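You operate a simulated robot arm through the tools that you are given. There is no shell and no other tool.

You are at the controls of a simulated robot arm. One attempt, no reset.

Task
Motor off, swap the empty roll for a full one, motor on again.
Fine: empty roll into the small grey bin; holder lid shut before the motor goes on.

Only the result counts: the job must be done as asked and must still hold three seconds after the hand-in. Knocking over, shifting, dropping, spilling or breaking anything else fails it. A push-on lid holds only when it is set on centred and level and pressed home; a screw cap is set on level and turned clockwise until tight.

Robot
A 7-joint arm with a two-finger parallel gripper, fixed in place. Base frame: the origin is on the floor under the middle of its stand, x ahead of it, y to its left, z up; the work surface is at about z = 86. Units: cm, rad, N and s.
It reaches about 152.4 cm from its shoulder. Its first joint turns from -2.601 to 2.601 rad. Payload 3.5 kg.
The TCP is the grasp point between the finger pads, 2.3 cm short of the fingertips. In the tool frame z runs along the fingers and y along their closing line. Largest opening 9.4 cm; finger width 3.8, thickness 1; the body of the gripper, 5.4 by 9.6 cm, starts 3.9 cm behind the TCP.
Orientation is that of the tool frame in the base frame, as a unit quaternion [w, x, y, z]. With the fingers straight down and closing along the base's y, the tool's x points along the base's -x, its y along +y and its z along -z.

Tools
- The arm moves only by the tool jog_arm. Its argument "targets" is a list that holds one entry, the list of rows, each a list of 7 numbers: the shift along the tool's x, y, z in units of 50 mm (1.0 is 50 mm), then the turn, a rotation vector about the tool's x, y, z in units of 8 degrees (1.0 is 8 degrees), then the opening, from 0 (shut) to 1 (fully open). In form: [[[x, y, z, ax, ay, az, hand], ...]]. A call has 1 to 20 rows; each row shifts and turns the commanded pose from where the row before left it, along the tool's axes as they then stand. A call with a number of a shift or a turn outside -1 to 1 is refused whole. Each row takes 0.2 s and may step no farther than 5 cm and 0.15 rad from the row before; otherwise, or with a gripper value out of range, the whole call is refused. Where a pose cannot be reached the arm comes as near as it can. A force on the tool above 40 N (or 10 N above the force at the start of the call, whichever is more), or a blocked arm, ends the call early, and 0.2 s more pass. Each finger travels about 15.3 cm/s and halts on what it meets, pressing with about 21 N; the grip force reading is that of the motor and also rises with nothing between the fingers. The clock runs only during rows and for 0.2 s after the last one: add rows that do not move to give the fingers time. It gives the time, the measured TCP pose, the force on the tool (base axes), the opening and the grip force at its end, in the units of the frame above (readings bear some noise), with the torque about the TCP (base axes, N m) and any sound that the robot's microphone picked up.
- Cameras (640 x 400 px; columns grow to the right, rows downward): "scene" is fixed at [40.07, 49.93, 150.54]; the picture's right is [0.88, -0.48, 0.00], its down [-0.38, -0.69, -0.62] and it looks along [0.30, 0.54, -0.79] (base axes); focal length 214 px, centre (320, 200). "wrist" rides on the gripper at [8.6, 1.6, -7.4] in the tool frame; the picture's right is [-0.18, 0.98, 0.00], its down [-0.58, -0.11, -0.81] and it looks along [-0.79, -0.15, 0.59] (tool axes); focal length 243 px, centre (320, 200).
- capture(camera): a new picture of that camera. It takes no simulated time.
- measure_at(camera, pixels): there is no depth. For up to 12 entries [column, row, z] of the newest picture of that camera ("zoom" is the newest enlarged one), the place [x, y] in the base frame at which the ray of that pixel passes the height z, good to about 0.2 cm. It takes no simulated time.
- zoom(camera, box): a new picture of the part [left, top, right, bottom] of that camera's present view, enlarged. It takes no simulated time.
- job_done(): hands the job in; it is judged then, once.

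Open the gripper and draw the arm clear of the work before you hand the job in, unless the task says otherwise.

The tools are called after "Call:" by a JSON object that holds its "op" and its "data". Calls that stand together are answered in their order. jog_arm: Moves the arm, as the interface text tells. Its arguments: {"type":"object","properties":{"targets":{"type":"array"}},"required":["targets"]} The other tools are called the same way: capture (camera) takes a picture; measure_at (camera, pixels) gives the place at which the rays of pixels pass given heights; zoom (camera, box) takes an enlarged picture of a part of a camera's view; job_done () hands the job in.

At the start:

```text
t: 0.0
eef_pos: [70.42, 84.19, 125.99]
tcp_rot: [0.0, 0.0, 1.0, 0.0]
wrist_force: [0.7, 0.7, 0.2]
torque: [0.01, 0.01, 0.0]
gripper_width: 9.41
gripper_force: 0.0
```

scene: 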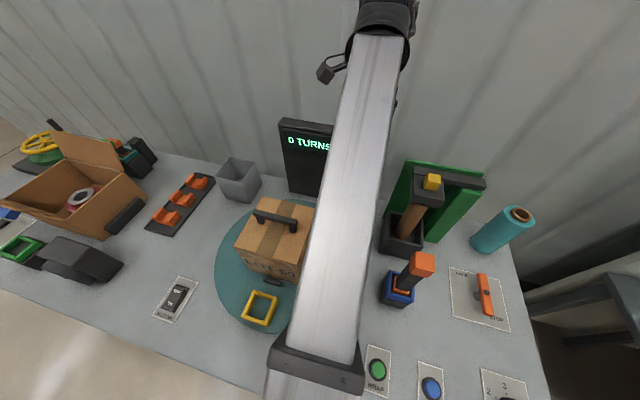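
wrist: 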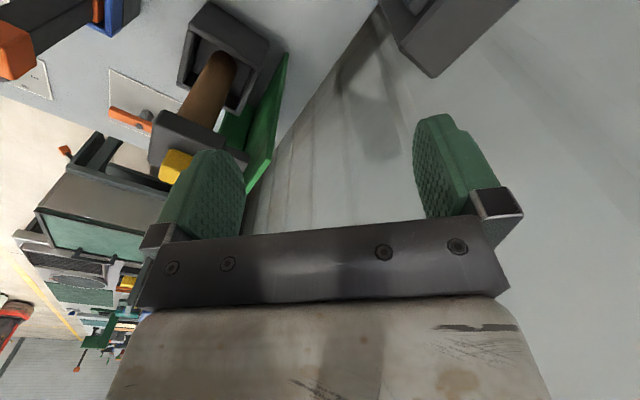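

The first pictures show a work table with what looks like a stretch-wrap machine; the arm hides part of it. I take enlarged views of the right part and the left part to identify the switch, holder, rolls and bin.

Call:
{"op": "zoom", "data": {"camera": "scene", "box": [360, 140, 560, 265]}}

Call:
{"op": "zoom", "data": {"camera": "scene", "box": [360, 260, 560, 400]}}

Call:
{"op": "zoom", "data": {"camera": "scene", "box": [140, 100, 360, 238]}}

Call:
{"op": "zoom", "data": {"camera": "scene", "box": [0, 100, 200, 340]}}

Call:
{"op": "zoom", "data": {"camera": "scene", "box": [140, 230, 340, 355]}}

```text
3.20 times, centred on (460, 202) of scene
```

zoom: 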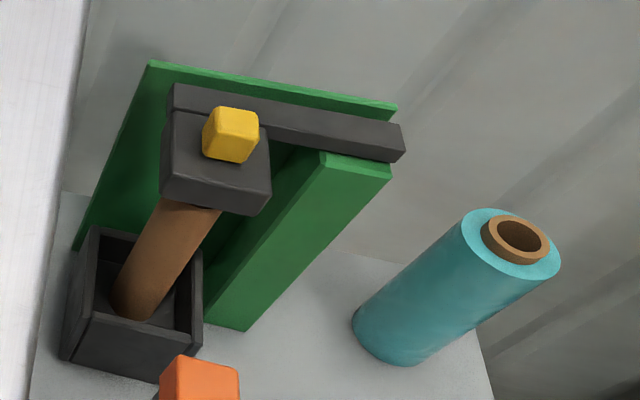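

```text
2.86 times, centred on (460, 330) of scene
```

zoom: 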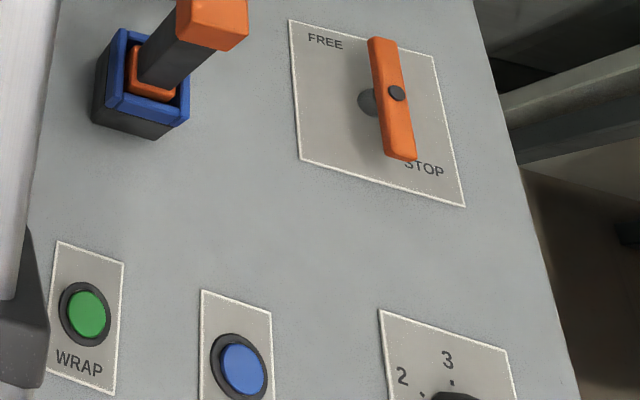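

```text
2.90 times, centred on (250, 169) of scene
```

zoom: 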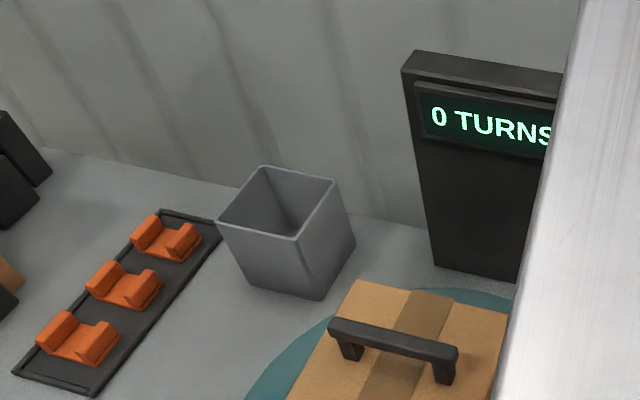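

```text
1.67 times, centred on (100, 220) of scene
```

zoom: 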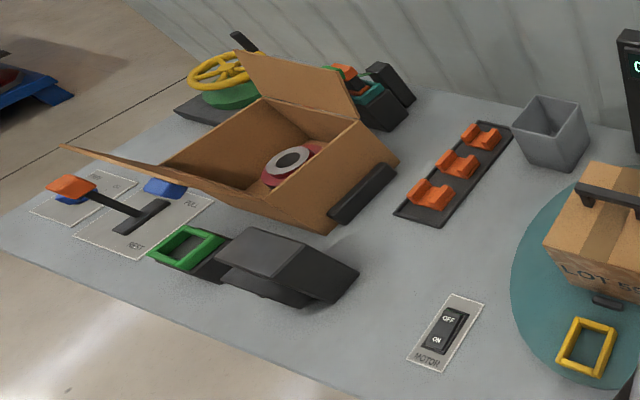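

```text
3.20 times, centred on (240, 292) of scene
```

zoom: 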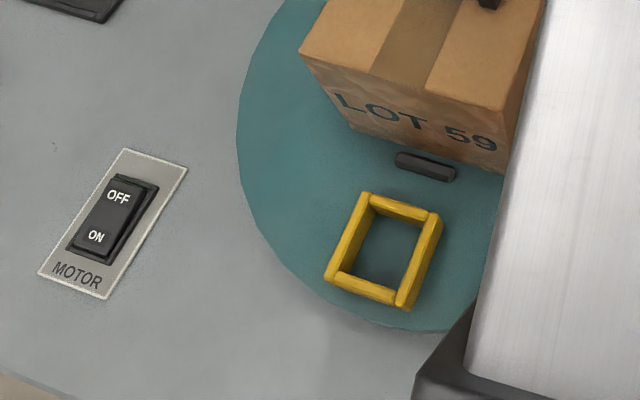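

The roll holder (dark cup, brown empty core, dark head with yellow knob on a green post) is at about (410,215), the full teal roll at (500,230), the motor rocker at (177,297), grey bin at (238,180). I measure these places at plausible heights.

Call:
{"op": "measure_at", "data": {"camera": "scene", "pixels": [[181, 291, 88], [174, 303, 88], [166, 313, 86], [238, 196, 86], [222, 167, 100], [245, 160, 100], [262, 182, 100], [234, 172, 100], [485, 250, 86], [519, 215, 110], [400, 236, 86], [432, 180, 120]]}}

Call:
{"op": "zoom", "data": {"camera": "wrist", "box": [60, 0, 320, 200]}}

```text
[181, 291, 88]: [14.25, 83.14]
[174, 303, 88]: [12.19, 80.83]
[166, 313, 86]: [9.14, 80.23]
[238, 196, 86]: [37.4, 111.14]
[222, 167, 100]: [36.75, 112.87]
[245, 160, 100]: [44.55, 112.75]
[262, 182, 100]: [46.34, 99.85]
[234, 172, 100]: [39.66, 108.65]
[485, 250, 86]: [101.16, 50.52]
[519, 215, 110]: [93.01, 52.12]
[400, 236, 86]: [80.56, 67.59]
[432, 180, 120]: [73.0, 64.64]
```

```text
2.00 times, centred on (190, 100) of wrist
```

zoom: 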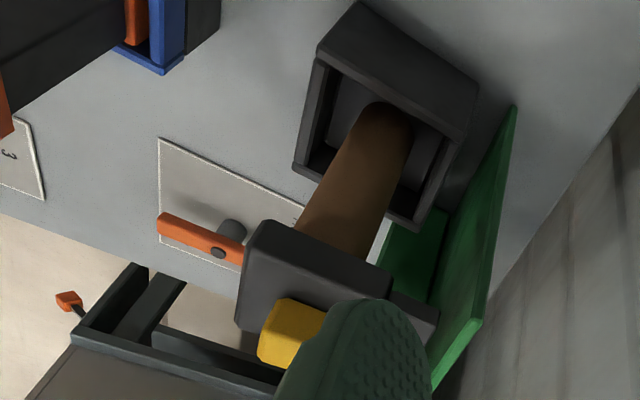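

The wrist view shows the holder's lid head with its yellow knob over the brown core. I first fly at safe height toward the motor rocker near (13,82) and look at it with the wrist camera.

Call:
{"op": "jog_arm", "data": {"targets": [[[0, 0, -0.9, 0, 0, 0, 1], [0, 0, -0.9, 0, 0, 0, 1], [0.95, 0, 0, 0, 0, 0, 1], [0.95, 0, 0, 0, 0, 0, 1], [0.95, 0, 0, 0, 0, 0, 1], [0.95, 0, 0, 0, 0, 0, 1], [0.95, 0, 0, 0, 0, 0, 1], [0.95, 0, 0, 0, 0, 0, 1], [0.95, 0, 0, 0, 0, 0, 1], [0.95, 0, 0, 0, 0, 0, 1], [0.95, 0, 0, 0, 0, 0, 1], [0.95, 0, 0, 0, 0, 0, 1], [0.95, 0, 0, 0, 0, 0, 1], [0.95, 0, 0, 0, 0, 0, 1]]]}}

Call:
{"op": "capture", "data": {"camera": "scene"}}

Call:
{"op": "capture", "data": {"camera": "wrist"}}

```text
t: 3.0
eef_pos: [17.55, 90.61, 120.13]
tcp_rot: [0.001, 0.001, 1.0, 0.007]
wrist_force: [1.3, 0.1, -0.3]
torque: [0.0, 0.01, 0.0]
gripper_width: 9.41
gripper_force: 0.0
out of reach, approached as far as the arm can: row 1, 2, 3, 4, 5, 6, 7, 8, 9, 10, 11, 12, 13, 14
```

```text
taken
```

scene: 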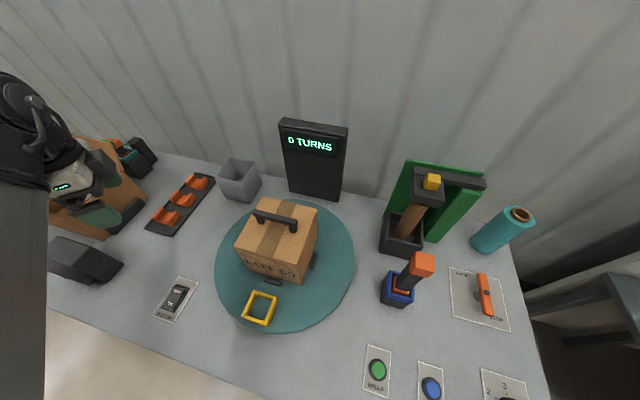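

```text
taken
```

wrist: 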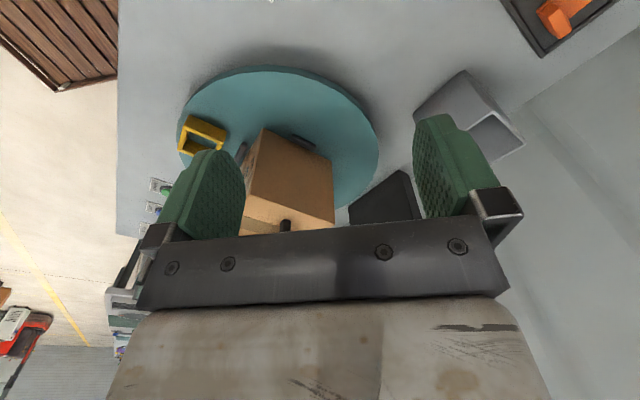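

The arm now shows at the left (20,180) and the machine is unobstructed; the pose came out at (17.6, 90.6, 120). I zoom in on the holder, turntable and rocker before moving further.

Call:
{"op": "zoom", "data": {"camera": "scene", "box": [360, 150, 500, 238]}}

Call:
{"op": "zoom", "data": {"camera": "scene", "box": [140, 260, 220, 330]}}

Call:
{"op": "zoom", "data": {"camera": "scene", "box": [350, 250, 550, 400]}}

Call:
{"op": "zoom", "data": {"camera": "scene", "box": [200, 180, 380, 340]}}

Call:
{"op": "zoom", "data": {"camera": "scene", "box": [140, 100, 360, 238]}}

```text
4.55 times, centred on (430, 194) of scene
```

zoom: 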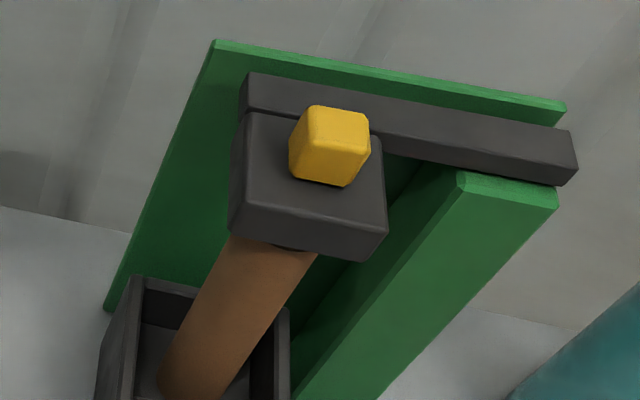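

```text
5.71 times, centred on (180, 295) of scene
```

zoom: 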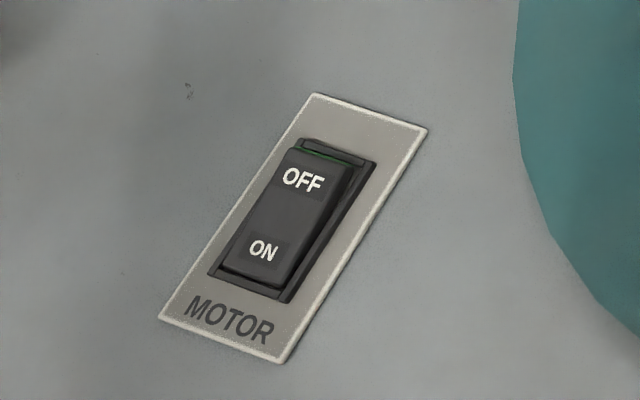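

```text
2.67 times, centred on (450, 325) of scene
```

zoom: 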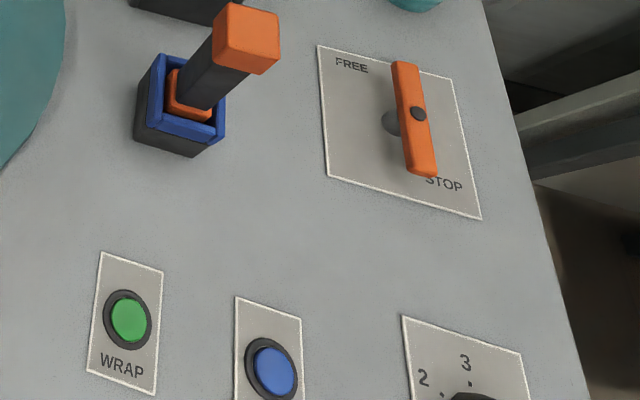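

```text
2.50 times, centred on (290, 260) of scene
```

zoom: 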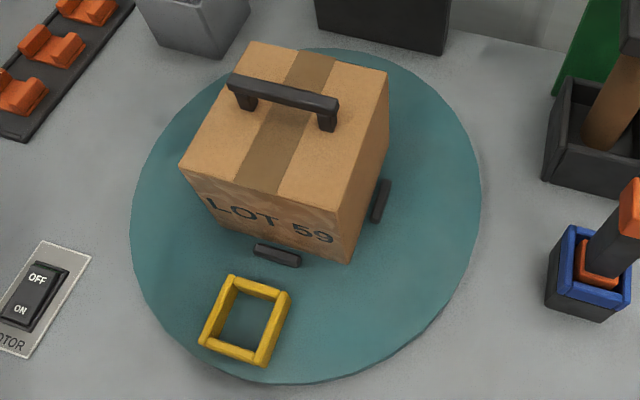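

```text
2.90 times, centred on (250, 169) of scene
```

zoom: 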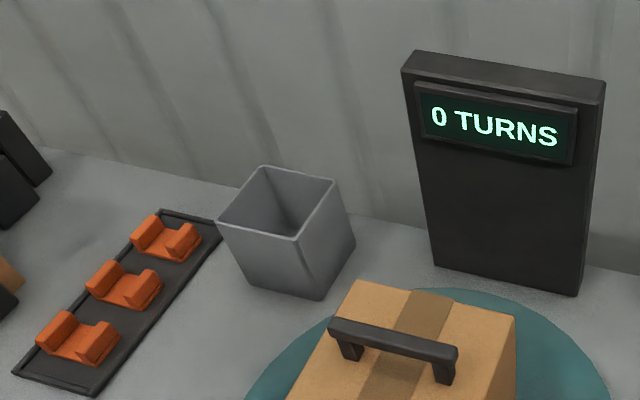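

The rocker's OFF end shows raised with a green sliver under it at zoom pixel (330,150), so the motor is on and the OFF end must be pressed. I measure the rocker ends and check with a still row how the command pose stands.

Call:
{"op": "zoom", "data": {"camera": "scene", "box": [140, 260, 220, 330]}}

Call:
{"op": "measure_at", "data": {"camera": "zoom", "pixels": [[302, 180, 88.5], [263, 250, 88], [314, 94, 86], [428, 131, 86], [158, 318, 86], [281, 362, 86], [290, 150, 88.5], [352, 163, 88.5], [222, 265, 88], [282, 288, 88], [302, 138, 86.5], [282, 302, 86.5]]}}

Call:
{"op": "jog_arm", "data": {"targets": [[[0, 0, 0, 0, 0, 0, 0], [0, 0, 0, 0, 0, 0, 0], [0, 0, 0, 0, 0, 0, 0]]]}}

```text
5.71 times, centred on (180, 295) of scene
```

zoom: 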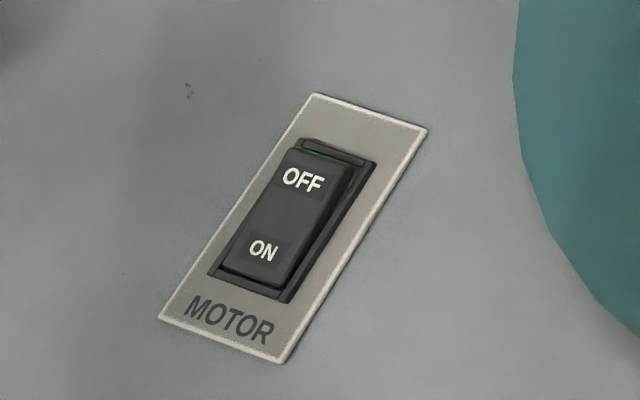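

```text
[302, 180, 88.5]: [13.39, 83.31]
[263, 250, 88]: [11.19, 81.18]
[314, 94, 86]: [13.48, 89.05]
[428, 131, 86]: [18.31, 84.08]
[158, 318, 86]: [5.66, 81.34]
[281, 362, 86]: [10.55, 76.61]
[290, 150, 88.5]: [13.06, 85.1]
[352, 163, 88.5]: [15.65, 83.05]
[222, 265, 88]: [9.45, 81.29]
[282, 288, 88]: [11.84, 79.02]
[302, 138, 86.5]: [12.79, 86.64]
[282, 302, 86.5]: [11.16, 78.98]
```

```text
t: 3.8
eef_pos: [17.38, 90.57, 119.95]
tcp_rot: [0.002, 0.001, 1.0, 0.006]
wrist_force: [-0.2, 0.3, -1.2]
torque: [-0.05, 0.03, 0.02]
gripper_width: 0.01
gripper_force: 21.3
```

The plate runs at 45° in the base frame, OFF end toward (14.4,84.1) and ON end toward (10.7,80.2). I turn the closed fingers 45° about the tool axis, so their thin side lies along the rocker, and come to about 8 cm above the OFF end.

Call:
{"op": "jog_arm", "data": {"targets": [[[0.37, -0.72, 0.5, 0, 0, 0, 0], [0.37, -0.72, 0.5, 0, 0, 0, 0], [0, 0, 0.8, 0, 0, 0.94, 0], [0, 0, 0.8, 0, 0, 0.94, 0], [0, 0, 0.7, 0, 0, 0.94, 0], [0, 0, 0.7, 0, 0, 0.94, 0], [0, 0, 0.2, 0, 0, 0.94, 0], [0, 0, 0, 0, 0, 0.93, 0], [0, 0, 0, 0, 0, 0, 0]]]}}

Call:
{"op": "capture", "data": {"camera": "wrist"}}

Call:
{"op": "capture", "data": {"camera": "scene"}}

```text
t: 5.8
eef_pos: [13.65, 83.4, 99.18]
tcp_rot: [0.0, 0.383, 0.924, 0.0]
wrist_force: [0.7, 0.3, -0.3]
torque: [-0.02, -0.02, 0.01]
gripper_width: 0.0
gripper_force: 21.1
```

```text
taken
```

wrist: 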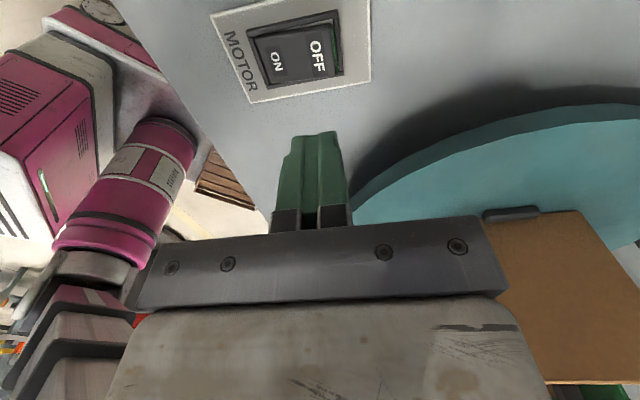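

```text
taken
```

scene: 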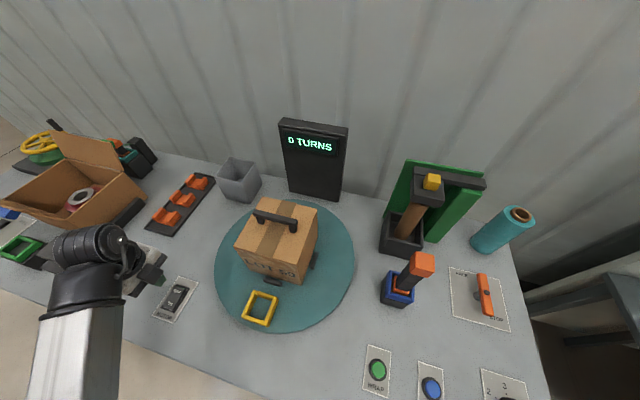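

The wrist view shows the rocker at (300,50) with OFF at (317,55), clearly raised on the OFF side. I zoom to measure the OFF end with this closer camera.

Call:
{"op": "zoom", "data": {"camera": "wrist", "box": [200, 0, 380, 112]}}

Call:
{"op": "measure_at", "data": {"camera": "wrist", "pixels": [[317, 55, 88.5], [276, 62, 88], [330, 20, 88.5], [334, 72, 88.5], [255, 35, 87.5], [268, 85, 87.5], [212, 15, 86], [250, 104, 86], [370, 82, 86]]}}

```text
3.56 times, centred on (290, 56) of wrist
```

zoom: 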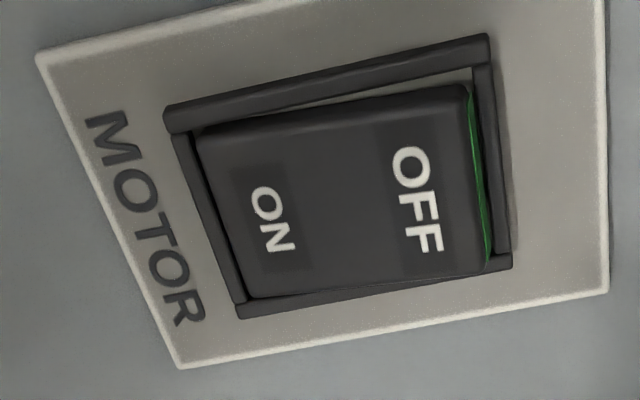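

```text
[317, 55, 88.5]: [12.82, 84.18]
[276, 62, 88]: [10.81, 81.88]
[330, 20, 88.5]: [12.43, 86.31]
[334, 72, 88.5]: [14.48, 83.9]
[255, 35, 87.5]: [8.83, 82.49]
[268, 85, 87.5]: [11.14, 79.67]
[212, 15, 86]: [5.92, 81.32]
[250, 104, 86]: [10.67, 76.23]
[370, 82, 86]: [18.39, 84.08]
```

Combining both cameras puts the OFF face at about (13.05,83.8) with its top near z 87.6. I centre over it, come down close and then press in small steps.

Call:
{"op": "jog_arm", "data": {"targets": [[[0.14, -0.03, 0.5, 0, 0, 0, 0], [0, 0, 0.6, 0, 0, 0, 0], [0, 0, 0.5, 0, 0, 0, 0], [0, 0, 0.1, 0, 0, 0, 0], [0, 0, 0.06, 0, 0, 0, 0], [0, 0, 0.06, 0, 0, 0, 0]]]}}

Call:
{"op": "capture", "data": {"camera": "wrist"}}

```text
t: 7.2
eef_pos: [12.95, 83.7, 90.08]
tcp_rot: [0.0, 0.383, 0.924, 0.0]
wrist_force: [1.2, 0.1, 1.4]
torque: [0.02, -0.04, -0.04]
gripper_width: 0.0
gripper_force: 21.1
```

```text
taken
```

wrist: 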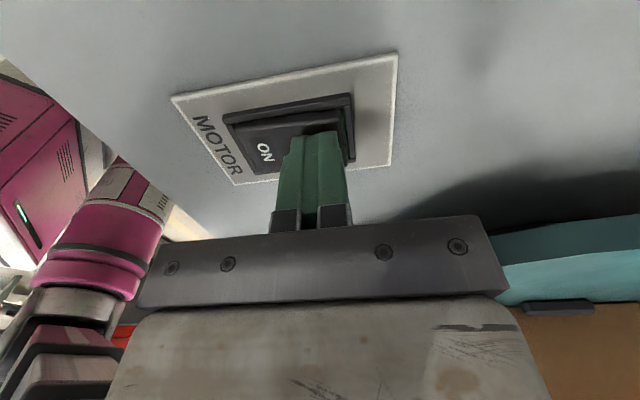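

The fingertips (310,140) are on the OFF half at tip height about 87.8 with hardly any force yet. I press on in 2 mm steps.

Call:
{"op": "jog_arm", "data": {"targets": [[[0, 0, 0.04, 0, 0, 0, 0], [0, 0, 0.04, 0, 0, 0, 0], [0, 0, 0.04, 0, 0, 0, 0]]]}}

Call:
{"op": "zoom", "data": {"camera": "wrist", "box": [160, 40, 420, 202]}}

```text
t: 8.0
eef_pos: [13.01, 83.65, 89.77]
tcp_rot: [0.001, 0.382, 0.924, 0.001]
wrist_force: [1.4, -1.4, 37.4]
torque: [-0.33, 0.19, 0.03]
gripper_width: 0.01
gripper_force: 20.8
```

```text
2.46 times, centred on (290, 121) of wrist
```

zoom: 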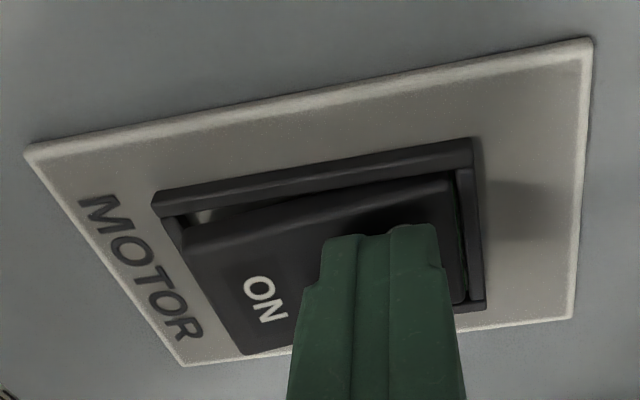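

The force rose to 37 N at tip height 87.5 and the rocker seems to be tilting. I lift off and look at which end is now raised.

Call:
{"op": "jog_arm", "data": {"targets": [[[0, 0, -0.5, 0, 0, 0, 0], [0, 0, -0.8, 0, 0, 0, 0], [0, 0, -0.6, 0, 0, 0, 0], [0, 0, 0, 0, 0, 0, 0]]]}}

Call:
{"op": "zoom", "data": {"camera": "wrist", "box": [200, 0, 380, 112]}}

Call:
{"op": "zoom", "data": {"camera": "scene", "box": [140, 260, 220, 330]}}

```text
t: 9.0
eef_pos: [13.02, 83.58, 99.08]
tcp_rot: [0.0, 0.382, 0.924, 0.001]
wrist_force: [-0.9, 0.1, 0.5]
torque: [-0.02, 0.01, 0.01]
gripper_width: 0.0
gripper_force: 21.6
```

```text
3.56 times, centred on (290, 56) of wrist
```

zoom: 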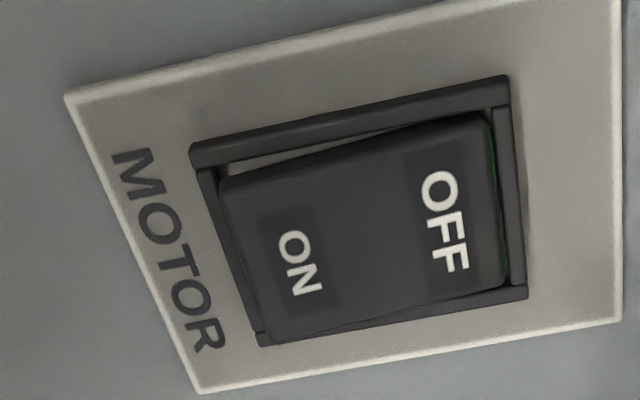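

```text
5.71 times, centred on (180, 295) of scene
```

zoom: 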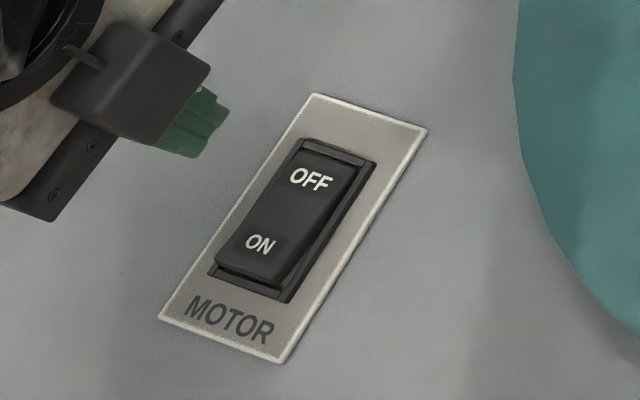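

Now the ON end stands up and the green sliver under OFF is nearly hidden, so it appears flipped. I triangulate the heights of both labels to make sure it went all the way over.

Call:
{"op": "measure_at", "data": {"camera": "zoom", "pixels": [[312, 178, 87], [260, 245, 87], [312, 178, 88], [260, 245, 88]]}}

Call:
{"op": "measure_at", "data": {"camera": "wrist", "pixels": [[325.1, 62.2, 87], [284.4, 74.2, 87], [325.1, 62.2, 88], [284.4, 74.2, 88]]}}

Call:
{"op": "capture", "data": {"camera": "wrist"}}

```text
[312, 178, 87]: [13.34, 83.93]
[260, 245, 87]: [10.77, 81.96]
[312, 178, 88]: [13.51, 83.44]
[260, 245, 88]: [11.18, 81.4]
```

```text
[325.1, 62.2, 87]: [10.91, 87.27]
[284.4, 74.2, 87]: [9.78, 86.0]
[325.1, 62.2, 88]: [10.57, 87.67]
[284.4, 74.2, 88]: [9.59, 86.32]
```

```text
taken
```

wrist: 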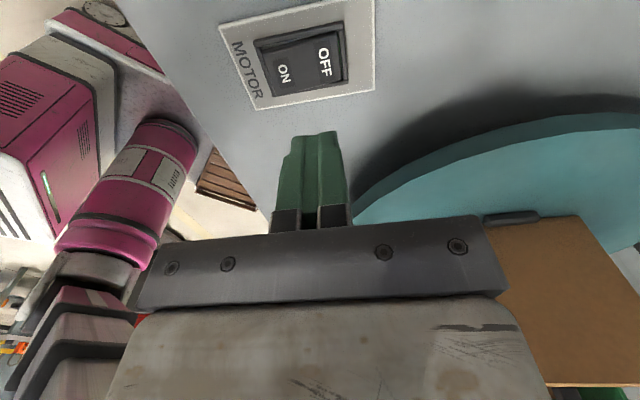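

The last wrist measurement still referred to the older picture; I repeat it with the new one, where OFF is at (325,62) and ON at (284,74).

Call:
{"op": "measure_at", "data": {"camera": "wrist", "pixels": [[325.1, 62.2, 87], [284.4, 74.2, 87], [325.1, 62.2, 88], [284.4, 74.2, 88]]}}

Call:
{"op": "zoom", "data": {"camera": "wrist", "box": [240, 10, 360, 110]}}

```text
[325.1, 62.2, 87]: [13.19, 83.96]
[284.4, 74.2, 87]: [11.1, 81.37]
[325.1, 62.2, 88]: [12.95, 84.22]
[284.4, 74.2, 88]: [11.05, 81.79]
```

```text
4.00 times, centred on (300, 60) of wrist
```

zoom: 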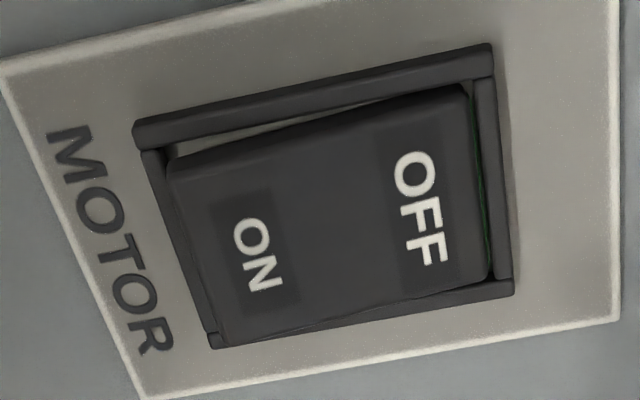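

OFF label height came to about 87.1 and ON to about 87.65, the mirror of before, so the motor is off. I now go up, turn back to the base orientation, and fly to a viewpoint west of the holder with open fingers.

Call:
{"op": "jog_arm", "data": {"targets": [[[0, 0, -0.8, 0, 0, 0, 0], [0, 0, -0.8, 0, 0, -0.94, 0], [0, 0, -0.8, 0, 0, -0.94, 0.5], [0, 0, -0.8, 0, 0, -0.94, 1], [0, 0, -0.7, 0, 0, -0.94, 1], [0, 0, 0, 0, 0, -0.94, 1], [0, 0, 0, 0, 0, -0.93, 1], [-0.85, -0.25, 0, 0, 0, 0, 1], [-0.85, -0.25, 0, 0, 0, 0, 1], [-0.85, -0.25, 0, 0, 0, 0, 1], [-0.85, -0.25, 0, 0, 0, 0, 1], [-0.85, -0.25, 0, 0, 0, 0, 1], [-0.85, -0.25, 0, 0, 0, 0, 1], [-0.85, -0.25, 0, 0, 0, 0, 1], [-0.85, -0.25, 0, 0, 0, 0, 1], [-0.85, -0.25, 0, 0, 0, 0, 1], [-0.85, -0.25, 0, 0, 0, 0, 1]]]}}

Call:
{"op": "capture", "data": {"camera": "wrist"}}

Call:
{"op": "capture", "data": {"camera": "scene"}}

```text
t: 12.6
eef_pos: [55.74, 72.26, 116.38]
tcp_rot: [-0.001, -0.001, 1.0, 0.0]
wrist_force: [0.2, 0.5, 0.2]
torque: [-0.01, 0.02, 0.01]
gripper_width: 9.39
gripper_force: 0.1
out of reach, approached as far as the arm can: row 5, 6, 9
```

```text
taken
```

wrist: 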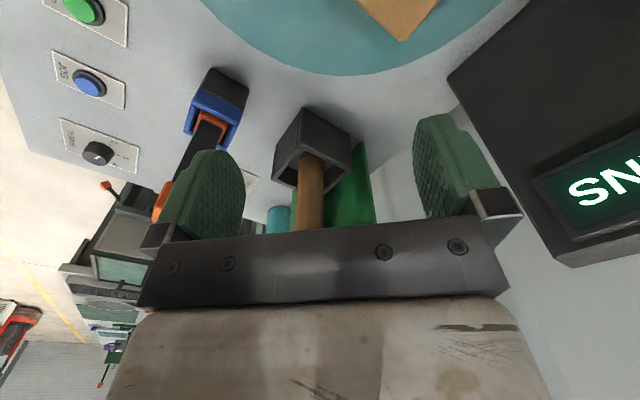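

```text
taken
```

scene: 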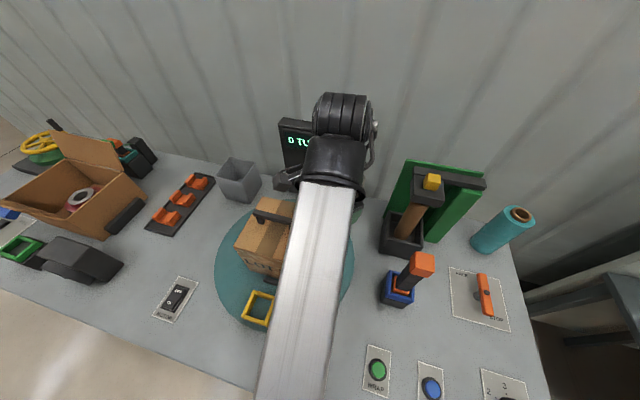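

The wrist view shows the tray at (310,150) but the lid is hidden behind the gripper body; the display is at the right, at +y. I raise to see the lid from above and measure the display's place.

Call:
{"op": "jog_arm", "data": {"targets": [[[0, 0, -0.9, 0, 0, 0, 1], [0, 0, -0.9, 0, 0, 0, 1], [0, 0, -0.9, 0, 0, 0, 1]]]}}

Call:
{"op": "capture", "data": {"camera": "wrist"}}

Call:
{"op": "measure_at", "data": {"camera": "scene", "pixels": [[380, 248, 86], [384, 213, 94], [425, 216, 94], [404, 256, 86], [425, 220, 94], [412, 246, 86], [274, 190, 86]]}}

```text
t: 13.4
eef_pos: [57.14, 73.77, 125.89]
tcp_rot: [0.016, 0.001, 1.0, 0.019]
wrist_force: [-0.3, 0.2, 0.1]
torque: [0.03, -0.02, -0.01]
gripper_width: 9.41
gripper_force: 0.1
out of reach, approached as far as the arm can: row 2, 3
```

```text
taken
```

wrist: 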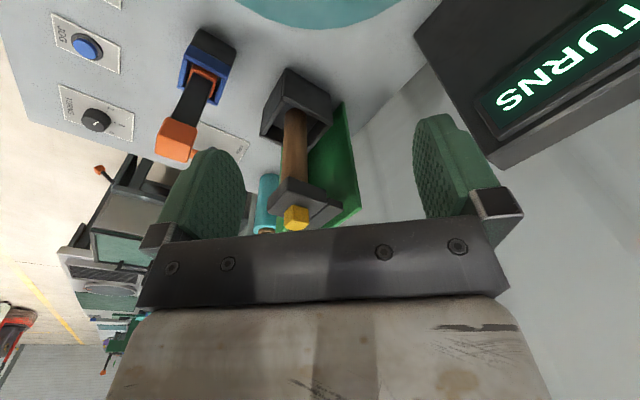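

```text
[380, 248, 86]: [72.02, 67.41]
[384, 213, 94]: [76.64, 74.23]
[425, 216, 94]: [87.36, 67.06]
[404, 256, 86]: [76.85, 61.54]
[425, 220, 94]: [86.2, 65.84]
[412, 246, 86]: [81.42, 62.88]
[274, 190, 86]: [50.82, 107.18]
```

The holder is now in view at (300,150) with the lid and yellow knob at (297,215). I zoom in on it.

Call:
{"op": "zoom", "data": {"camera": "wrist", "box": [220, 60, 400, 240]}}

Call:
{"op": "measure_at", "data": {"camera": "wrist", "pixels": [[283, 68, 86], [260, 135, 94], [318, 145, 94], [333, 122, 94], [262, 130, 86], [297, 213, 114], [270, 210, 110], [340, 207, 110], [205, 60, 86]]}}

```text
2.22 times, centred on (310, 150) of wrist
```

zoom: 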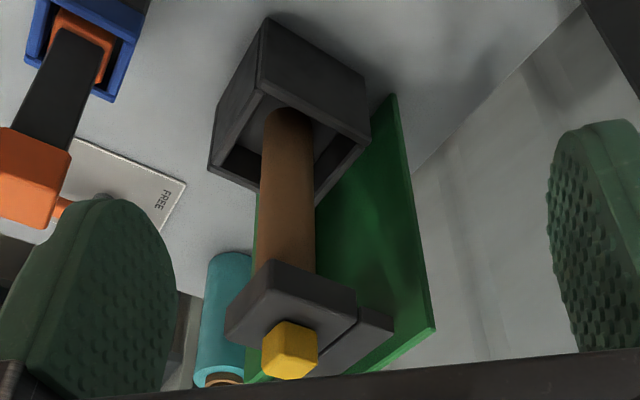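

```text
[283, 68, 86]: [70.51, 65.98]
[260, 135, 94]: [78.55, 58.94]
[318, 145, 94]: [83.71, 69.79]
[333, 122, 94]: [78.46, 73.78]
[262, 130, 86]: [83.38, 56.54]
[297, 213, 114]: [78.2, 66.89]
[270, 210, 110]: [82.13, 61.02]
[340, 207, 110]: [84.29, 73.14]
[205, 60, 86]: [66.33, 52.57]
```

I measure the tray's corners at base and rim heights to find its orientation and height, along with the lid's corners.

Call:
{"op": "measure_at", "data": {"camera": "wrist", "pixels": [[286, 66.7, 86], [330.3, 96, 86], [282, 101.4, 93], [332.5, 123, 93], [260.5, 134.2, 93], [262, 118, 86], [282, 101.4, 96], [332.5, 123, 96], [260.5, 134.2, 96], [306.4, 152.3, 96], [282, 101.4, 94], [332.5, 123, 94]]}}

Call:
{"op": "measure_at", "data": {"camera": "scene", "pixels": [[378.75, 251, 86], [388, 210.4, 94], [388, 237, 94], [423.4, 247, 94], [423.4, 220.75, 94], [388, 210.4, 96], [388, 237, 96], [423.4, 247, 96], [423.4, 220.75, 96]]}}

Call:
{"op": "zoom", "data": {"camera": "scene", "box": [370, 155, 490, 265]}}

```text
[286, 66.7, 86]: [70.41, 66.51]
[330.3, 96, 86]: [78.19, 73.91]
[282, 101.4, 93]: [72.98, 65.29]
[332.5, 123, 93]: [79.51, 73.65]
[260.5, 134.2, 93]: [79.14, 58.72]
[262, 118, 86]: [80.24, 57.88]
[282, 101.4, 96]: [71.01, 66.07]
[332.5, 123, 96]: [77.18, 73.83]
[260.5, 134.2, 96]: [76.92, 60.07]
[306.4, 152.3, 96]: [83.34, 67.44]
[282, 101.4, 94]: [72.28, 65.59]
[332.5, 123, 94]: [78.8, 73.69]
```

```text
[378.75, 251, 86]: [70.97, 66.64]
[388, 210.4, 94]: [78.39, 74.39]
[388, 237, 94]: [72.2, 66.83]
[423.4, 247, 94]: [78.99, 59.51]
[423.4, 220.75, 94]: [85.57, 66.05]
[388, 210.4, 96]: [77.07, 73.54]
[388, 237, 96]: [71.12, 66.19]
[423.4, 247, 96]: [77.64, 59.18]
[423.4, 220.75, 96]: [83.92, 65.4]
```

```text
3.64 times, centred on (430, 210) of scene
```

zoom: 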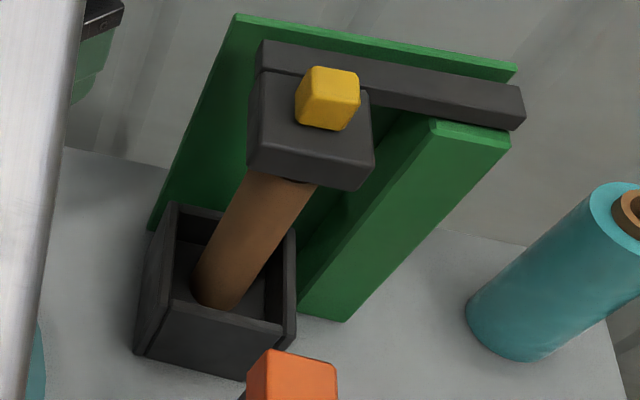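

The tray is turned about 45° (corners at (71,66), (77,74), (77,60), (83.6,66.4), rim z about 96, centre (77.3,66.5)); the knob is near (78.2,66.9,114) and the tall lever's orange top near (65,54,110). I turn -45° and look at the holder from the table's front side.

Call:
{"op": "jog_arm", "data": {"targets": [[[-0.54, -0.72, 0, 0, 0, 0, 1], [-0.54, -0.72, 0, 0, 0, 0, 1], [-0.54, -0.72, 0, 0, 0, 0, 1], [-0.54, -0.72, 0, 0, 0, 0, 1], [0, 0, 0, 0, 0, -0.94, 1], [0, 0, 0, 0, 0, -0.94, 1], [0, 0, 0, 0, 0, -0.94, 1], [0, 0, 0, 0, 0, -0.94, 1], [0, 0, 0, 0, 0, -0.94, 1], [0, 0, 0, 0, 0, -0.93, 1], [0, 0, 0, 0, 0, 0, 1]]]}}

Call:
{"op": "capture", "data": {"camera": "wrist"}}

Call:
{"op": "capture", "data": {"camera": "scene"}}

```text
t: 15.1
eef_pos: [69.58, 61.13, 121.64]
tcp_rot: [0.005, -0.19, 0.982, 0.005]
wrist_force: [-7.8, 17.6, -4.6]
torque: [-1.45, -1.04, -1.87]
gripper_width: 9.39
gripper_force: 0.0
out of reach, approached as far as the arm can: row 1, 2, 3, 4
stopped in row 8: the force on the tool passed its limit at 96 N (the readings are from after the stop); the commanded pose is now the measured one
```

```text
taken
```

wrist: 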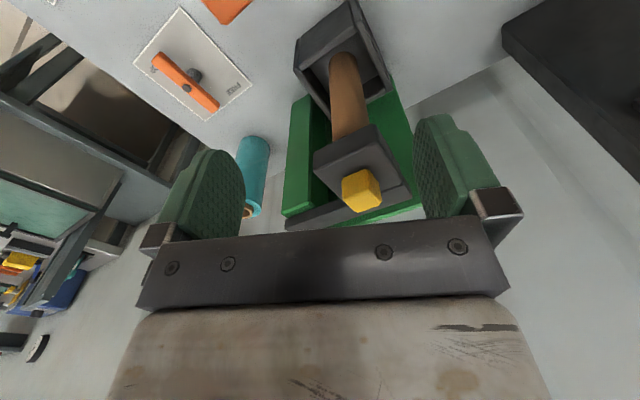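

```text
taken
```

scene: 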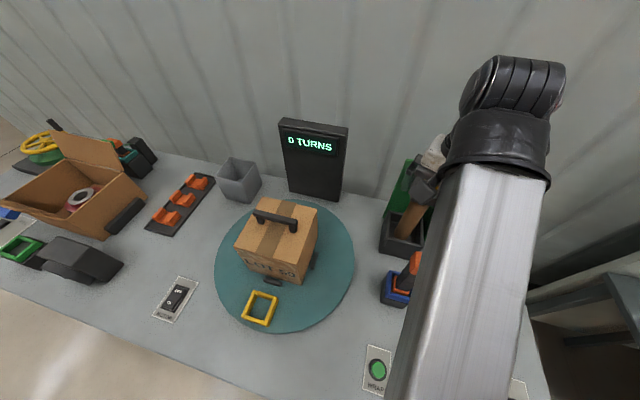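

The 96 N stop: force and torque point to a contact near the wrist camera at about (60,59,130), most likely camera against the forearm as the tool turned that way. Before turning back I zoom in on this good view of the holder (350,150), then turn back in the opposite direction.

Call:
{"op": "zoom", "data": {"camera": "wrist", "box": [260, 0, 440, 240]}}

Call:
{"op": "zoom", "data": {"camera": "wrist", "box": [220, 110, 430, 240]}}

Call:
{"op": "measure_at", "data": {"camera": "wrist", "pixels": [[360, 190, 113], [314, 152, 111], [373, 126, 111], [411, 183, 111], [350, 52, 100], [252, 205, 105], [247, 140, 86]]}}

Call:
{"op": "jog_arm", "data": {"targets": [[[0, 0, 0, 0, 0, 0.94, 1], [0, 0, 0, 0, 0, 0.94, 1], [0, 0, 0, 0, 0, 0.9, 1], [0, 0, 0, 0, 0, 0, 1]]]}}

```text
1.67 times, centred on (350, 120) of wrist
```

zoom: 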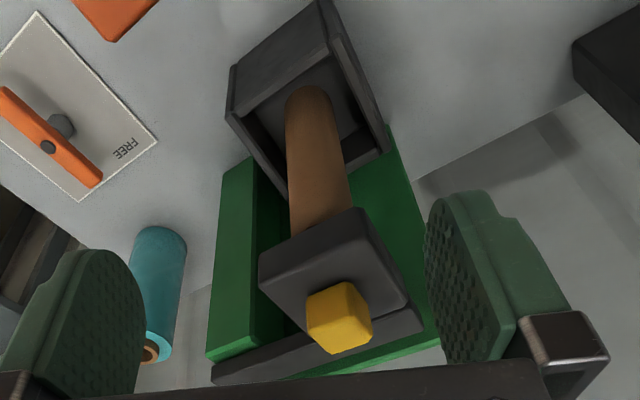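

```text
3.05 times, centred on (325, 175) of wrist
```

zoom: 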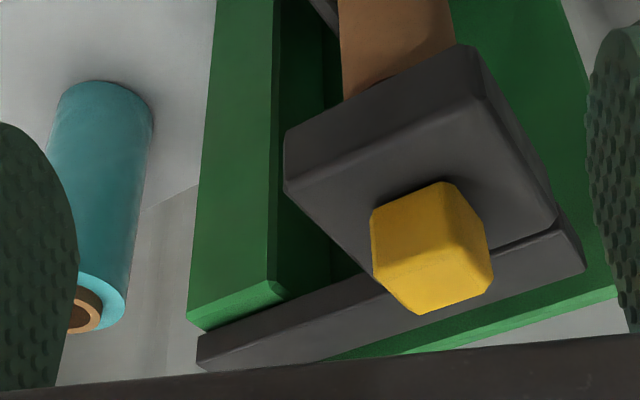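

```text
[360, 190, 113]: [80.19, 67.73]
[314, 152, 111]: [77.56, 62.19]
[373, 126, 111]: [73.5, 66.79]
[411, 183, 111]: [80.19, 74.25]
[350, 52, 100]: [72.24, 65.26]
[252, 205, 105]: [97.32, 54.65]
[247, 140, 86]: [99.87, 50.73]
```

```text
t: 16.1
eef_pos: [69.52, 61.01, 121.61]
tcp_rot: [0.003, 0.002, 1.0, 0.006]
wrist_force: [0.4, -0.9, 0.8]
torque: [-0.04, -0.02, -0.02]
gripper_width: 9.41
gripper_force: 0.1
```

The contact force is gone after turning back. I take new pictures to check nothing was disturbed and to see whether the lever or lid moved.

Call:
{"op": "capture", "data": {"camera": "wrist"}}

Call:
{"op": "capture", "data": {"camera": "scene"}}

```text
taken
```

wrist: 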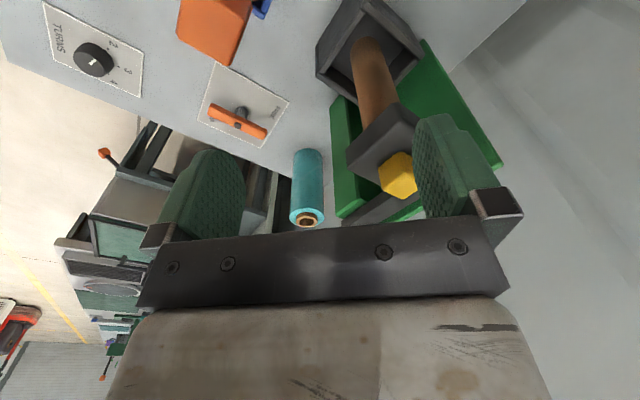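

```text
taken
```

scene: 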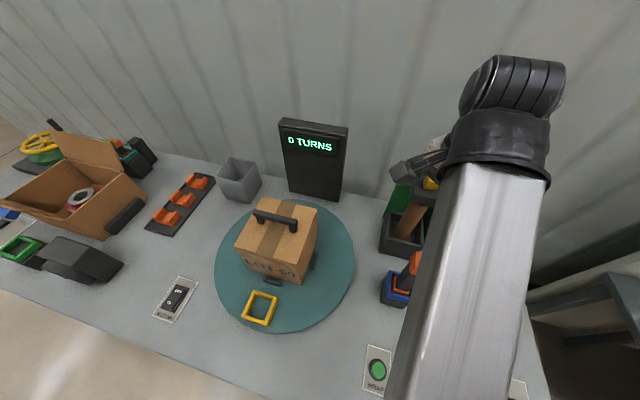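

Nothing visible has shifted. I triangulate the knob, lid corners, bar and panel top using both cameras' current views.

Call:
{"op": "zoom", "data": {"camera": "wrist", "box": [300, 0, 520, 240]}}

Call:
{"op": "measure_at", "data": {"camera": "wrist", "pixels": [[399, 175, 113], [399, 175, 115], [399, 175, 117], [422, 192, 115], [422, 192, 118], [345, 163, 110], [345, 163, 112], [384, 181, 112], [306, 221, 105], [306, 221, 108], [306, 152, 86]]}}

Call:
{"op": "measure_at", "data": {"camera": "scene", "pixels": [[432.2, 181.7, 113], [432.2, 181.7, 115], [432.2, 181.7, 117], [407.2, 158.4, 114], [407.2, 158.4, 118], [483.6, 174.3, 114], [483.6, 174.3, 118], [519.5, 214.5, 105], [519.5, 214.5, 108], [487, 250, 86]]}}

```text
1.67 times, centred on (410, 120) of wrist
```

zoom: 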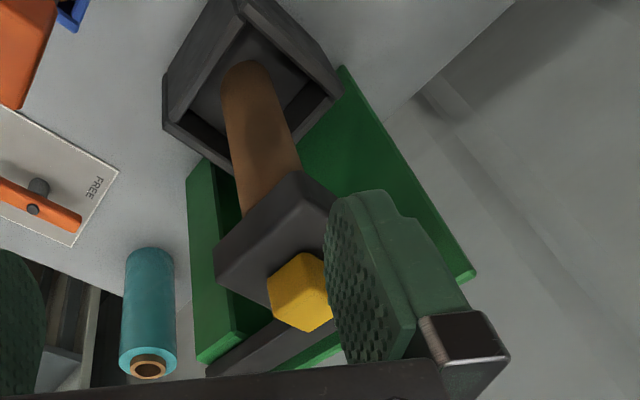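

```text
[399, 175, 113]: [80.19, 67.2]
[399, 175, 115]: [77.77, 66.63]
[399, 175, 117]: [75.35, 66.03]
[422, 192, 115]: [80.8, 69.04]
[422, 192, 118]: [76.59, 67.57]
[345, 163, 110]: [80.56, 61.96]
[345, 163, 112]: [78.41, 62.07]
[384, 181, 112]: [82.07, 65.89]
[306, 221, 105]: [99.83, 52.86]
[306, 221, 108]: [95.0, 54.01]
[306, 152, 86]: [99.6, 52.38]
```

```text
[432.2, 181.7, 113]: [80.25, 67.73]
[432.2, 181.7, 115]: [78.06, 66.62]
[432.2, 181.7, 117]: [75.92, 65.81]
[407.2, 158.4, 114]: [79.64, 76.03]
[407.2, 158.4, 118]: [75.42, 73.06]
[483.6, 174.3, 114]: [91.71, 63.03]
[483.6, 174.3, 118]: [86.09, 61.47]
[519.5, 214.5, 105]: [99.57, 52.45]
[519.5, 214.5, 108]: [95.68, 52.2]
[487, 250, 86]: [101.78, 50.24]
```

The knob triangulates to about (78.2,66.8,114.7) and the full roll's top to (99.7,52.6,105). I try turning the tool +135° about its axis here at height, so the fingers close along the hinge bar and the camera faces the wall side, away from the forearm.

Call:
{"op": "jog_arm", "data": {"targets": [[[0, 0, 0, 0, 0, 0.9926, 1], [0, 0, 0, 0, 0, 0.9926, 1], [0, 0, 0, 0, 0, 0.9926, 1], [0, 0, 0, 0, 0, 0.9926, 1], [0, 0, 0, 0, 0, 0.9926, 1], [0, 0, 0, 0, 0, 0.9926, 1], [0, 0, 0, 0, 0, 0.9926, 1], [0, 0, 0, 0, 0, 0.9926, 1], [0, 0, 0, 0, 0, 0.9926, 1], [0, 0, 0, 0, 0, 0.9926, 1], [0, 0, 0, 0, 0, 0.9926, 1], [0, 0, 0, 0, 0, 0.9926, 1], [0, 0, 0, 0, 0, 0.9926, 1], [0, 0, 0, 0, 0, 0.9926, 1], [0, 0, 0, 0, 0, 0.9926, 1], [0, 0, 0, 0, 0, 0.9926, 1], [0, 0, 0, 0, 0, 0.9926, 1]]]}}

Call:
{"op": "capture", "data": {"camera": "wrist"}}

Call:
{"op": "capture", "data": {"camera": "scene"}}

```text
t: 19.7
eef_pos: [70.04, 60.21, 121.63]
tcp_rot: [0.0, 0.922, 0.388, 0.006]
wrist_force: [-0.1, 0.4, -0.3]
torque: [0.01, 0.03, -0.01]
gripper_width: 9.4
gripper_force: 0.1
out of reach, approached as far as the arm can: row 17
```

```text
taken
```

wrist: 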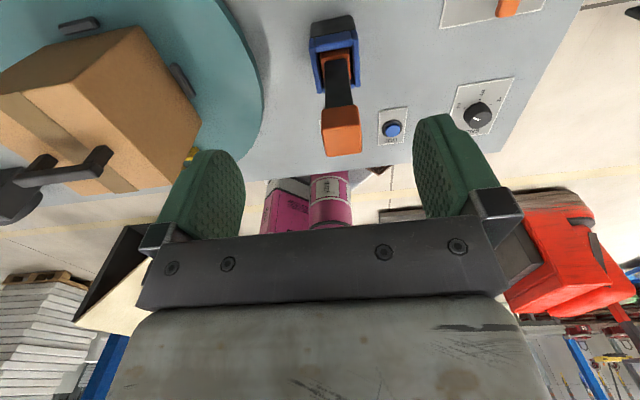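

```text
taken
```

scene: 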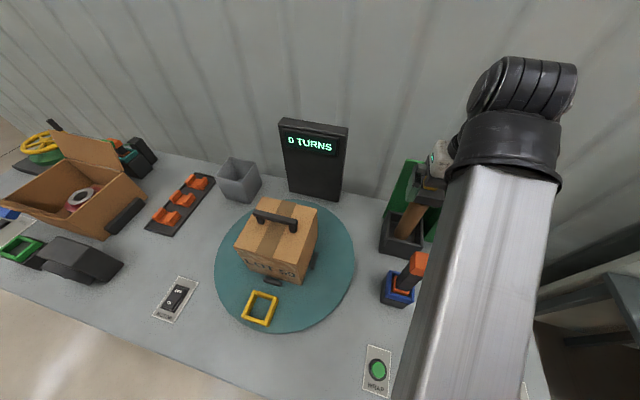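

The turn worked (tool x now along +v toward the wall, y along +u). I move above the knob at (77.8,66.8), keeping the tips at z 119, above the knob's top at about 116.

Call:
{"op": "jog_arm", "data": {"targets": [[[0.5, 0.04, 0, 0, 0, 0, 1], [0.5, 0.04, 0, 0, 0, 0, 1], [0.5, 0.04, 0, 0, 0, 0, 1], [0.52, 0.05, 0, 0, 0, 0, 1], [0, 0, 0, 0, 0, 0, 1]]]}}

Call:
{"op": "capture", "data": {"camera": "wrist"}}

Call:
{"op": "capture", "data": {"camera": "scene"}}

```text
t: 20.9
eef_pos: [78.64, 65.83, 121.75]
tcp_rot: [-0.003, 0.922, 0.387, 0.006]
wrist_force: [-0.7, -0.1, -0.8]
torque: [0.03, 0.01, -0.03]
gripper_width: 9.41
gripper_force: 0.1
out of reach, approached as far as the arm can: row 1, 2
```

```text
taken
```

wrist: 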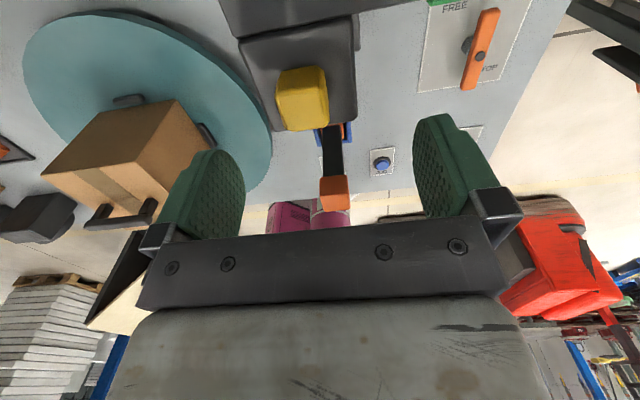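

```text
taken
```

scene: 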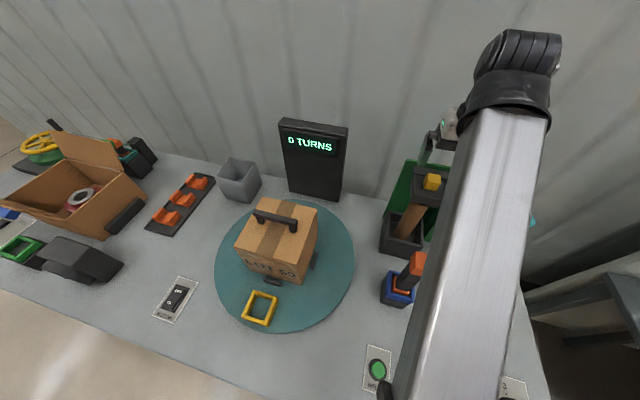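

The wrist view now shows the lid and knob at (302,98) from behind with the bar at (310,15). I zoom and measure them against the earlier rays.

Call:
{"op": "zoom", "data": {"camera": "wrist", "box": [220, 0, 400, 150]}}

Call:
{"op": "zoom", "data": {"camera": "scene", "box": [370, 130, 480, 260]}}

Call:
{"op": "measure_at", "data": {"camera": "wrist", "pixels": [[302, 98, 115], [302, 98, 113], [302, 98, 117], [277, 70, 116], [322, 66, 116], [283, 131, 114], [328, 127, 114], [240, 40, 112], [355, 16, 112], [356, 115, 112]]}}

Call:
{"op": "measure_at", "data": {"camera": "scene", "pixels": [[432, 181, 113], [432, 181, 115], [432, 181, 117]]}}

```text
2.67 times, centred on (310, 75) of wrist
```

zoom: 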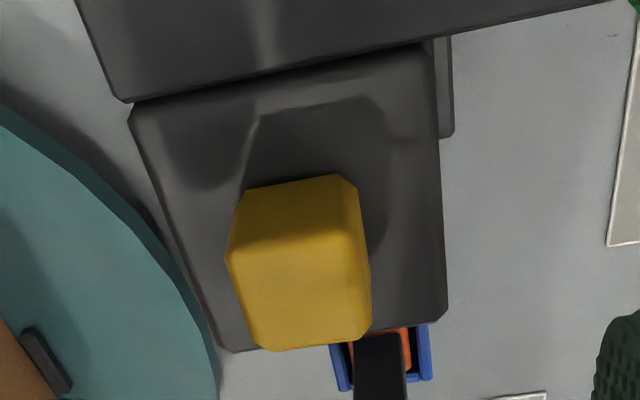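

```text
3.08 times, centred on (425, 195) of scene
```

zoom: 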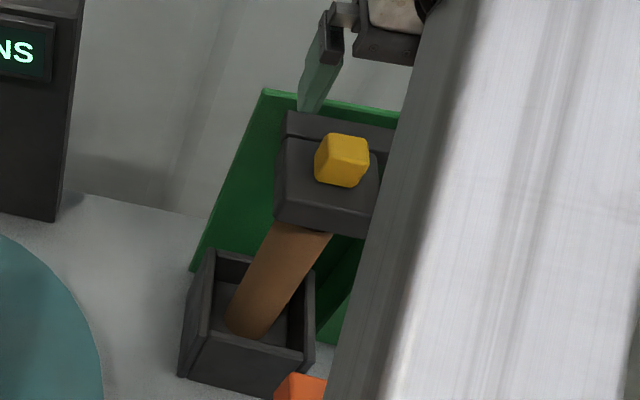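

```text
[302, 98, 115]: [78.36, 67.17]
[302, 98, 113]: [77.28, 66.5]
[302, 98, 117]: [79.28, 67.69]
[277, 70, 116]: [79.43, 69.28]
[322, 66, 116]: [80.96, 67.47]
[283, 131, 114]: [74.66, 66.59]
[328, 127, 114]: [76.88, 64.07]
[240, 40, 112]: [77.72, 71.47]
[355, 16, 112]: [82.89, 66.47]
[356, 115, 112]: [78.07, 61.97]
```

```text
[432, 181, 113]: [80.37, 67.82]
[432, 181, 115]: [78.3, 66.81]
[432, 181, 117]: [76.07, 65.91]
```

I measure the knob's base edge at the lid (wrist (281,70.5), (317.5,65.6)) and its far top edge ((285.6,129), (327,127)) at several heights to find its size.

Call:
{"op": "measure_at", "data": {"camera": "wrist", "pixels": [[281.2, 70.5, 112], [317.5, 65.6, 112], [281.2, 70.5, 113], [317.5, 65.6, 113], [285.6, 129.3, 115], [326.9, 127.4, 115], [285.6, 129.3, 116], [326.9, 127.4, 116], [278, 92, 115], [326, 85, 115], [278, 92, 116], [326, 85, 116]]}}

Call:
{"op": "measure_at", "data": {"camera": "wrist", "pixels": [[263, 115, 111], [263, 115, 112], [305, 135, 111], [357, 119, 111], [357, 119, 112], [262, 38, 113], [350, 18, 113], [262, 38, 112], [350, 18, 112]]}}

```text
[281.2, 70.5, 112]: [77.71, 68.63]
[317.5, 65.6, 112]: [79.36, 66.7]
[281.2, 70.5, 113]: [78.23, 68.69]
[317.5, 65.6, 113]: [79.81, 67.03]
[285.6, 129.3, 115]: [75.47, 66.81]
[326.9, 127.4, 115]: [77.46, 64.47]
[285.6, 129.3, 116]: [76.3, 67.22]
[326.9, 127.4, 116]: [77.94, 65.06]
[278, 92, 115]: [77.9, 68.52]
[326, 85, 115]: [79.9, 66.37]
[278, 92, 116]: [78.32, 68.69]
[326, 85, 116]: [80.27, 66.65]
```

```text
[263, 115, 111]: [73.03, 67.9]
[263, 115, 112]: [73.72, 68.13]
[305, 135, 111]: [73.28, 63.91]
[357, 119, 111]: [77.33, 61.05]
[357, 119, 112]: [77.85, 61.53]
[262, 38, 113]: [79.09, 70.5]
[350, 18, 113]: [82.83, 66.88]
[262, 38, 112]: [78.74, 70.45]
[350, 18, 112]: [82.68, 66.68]
```

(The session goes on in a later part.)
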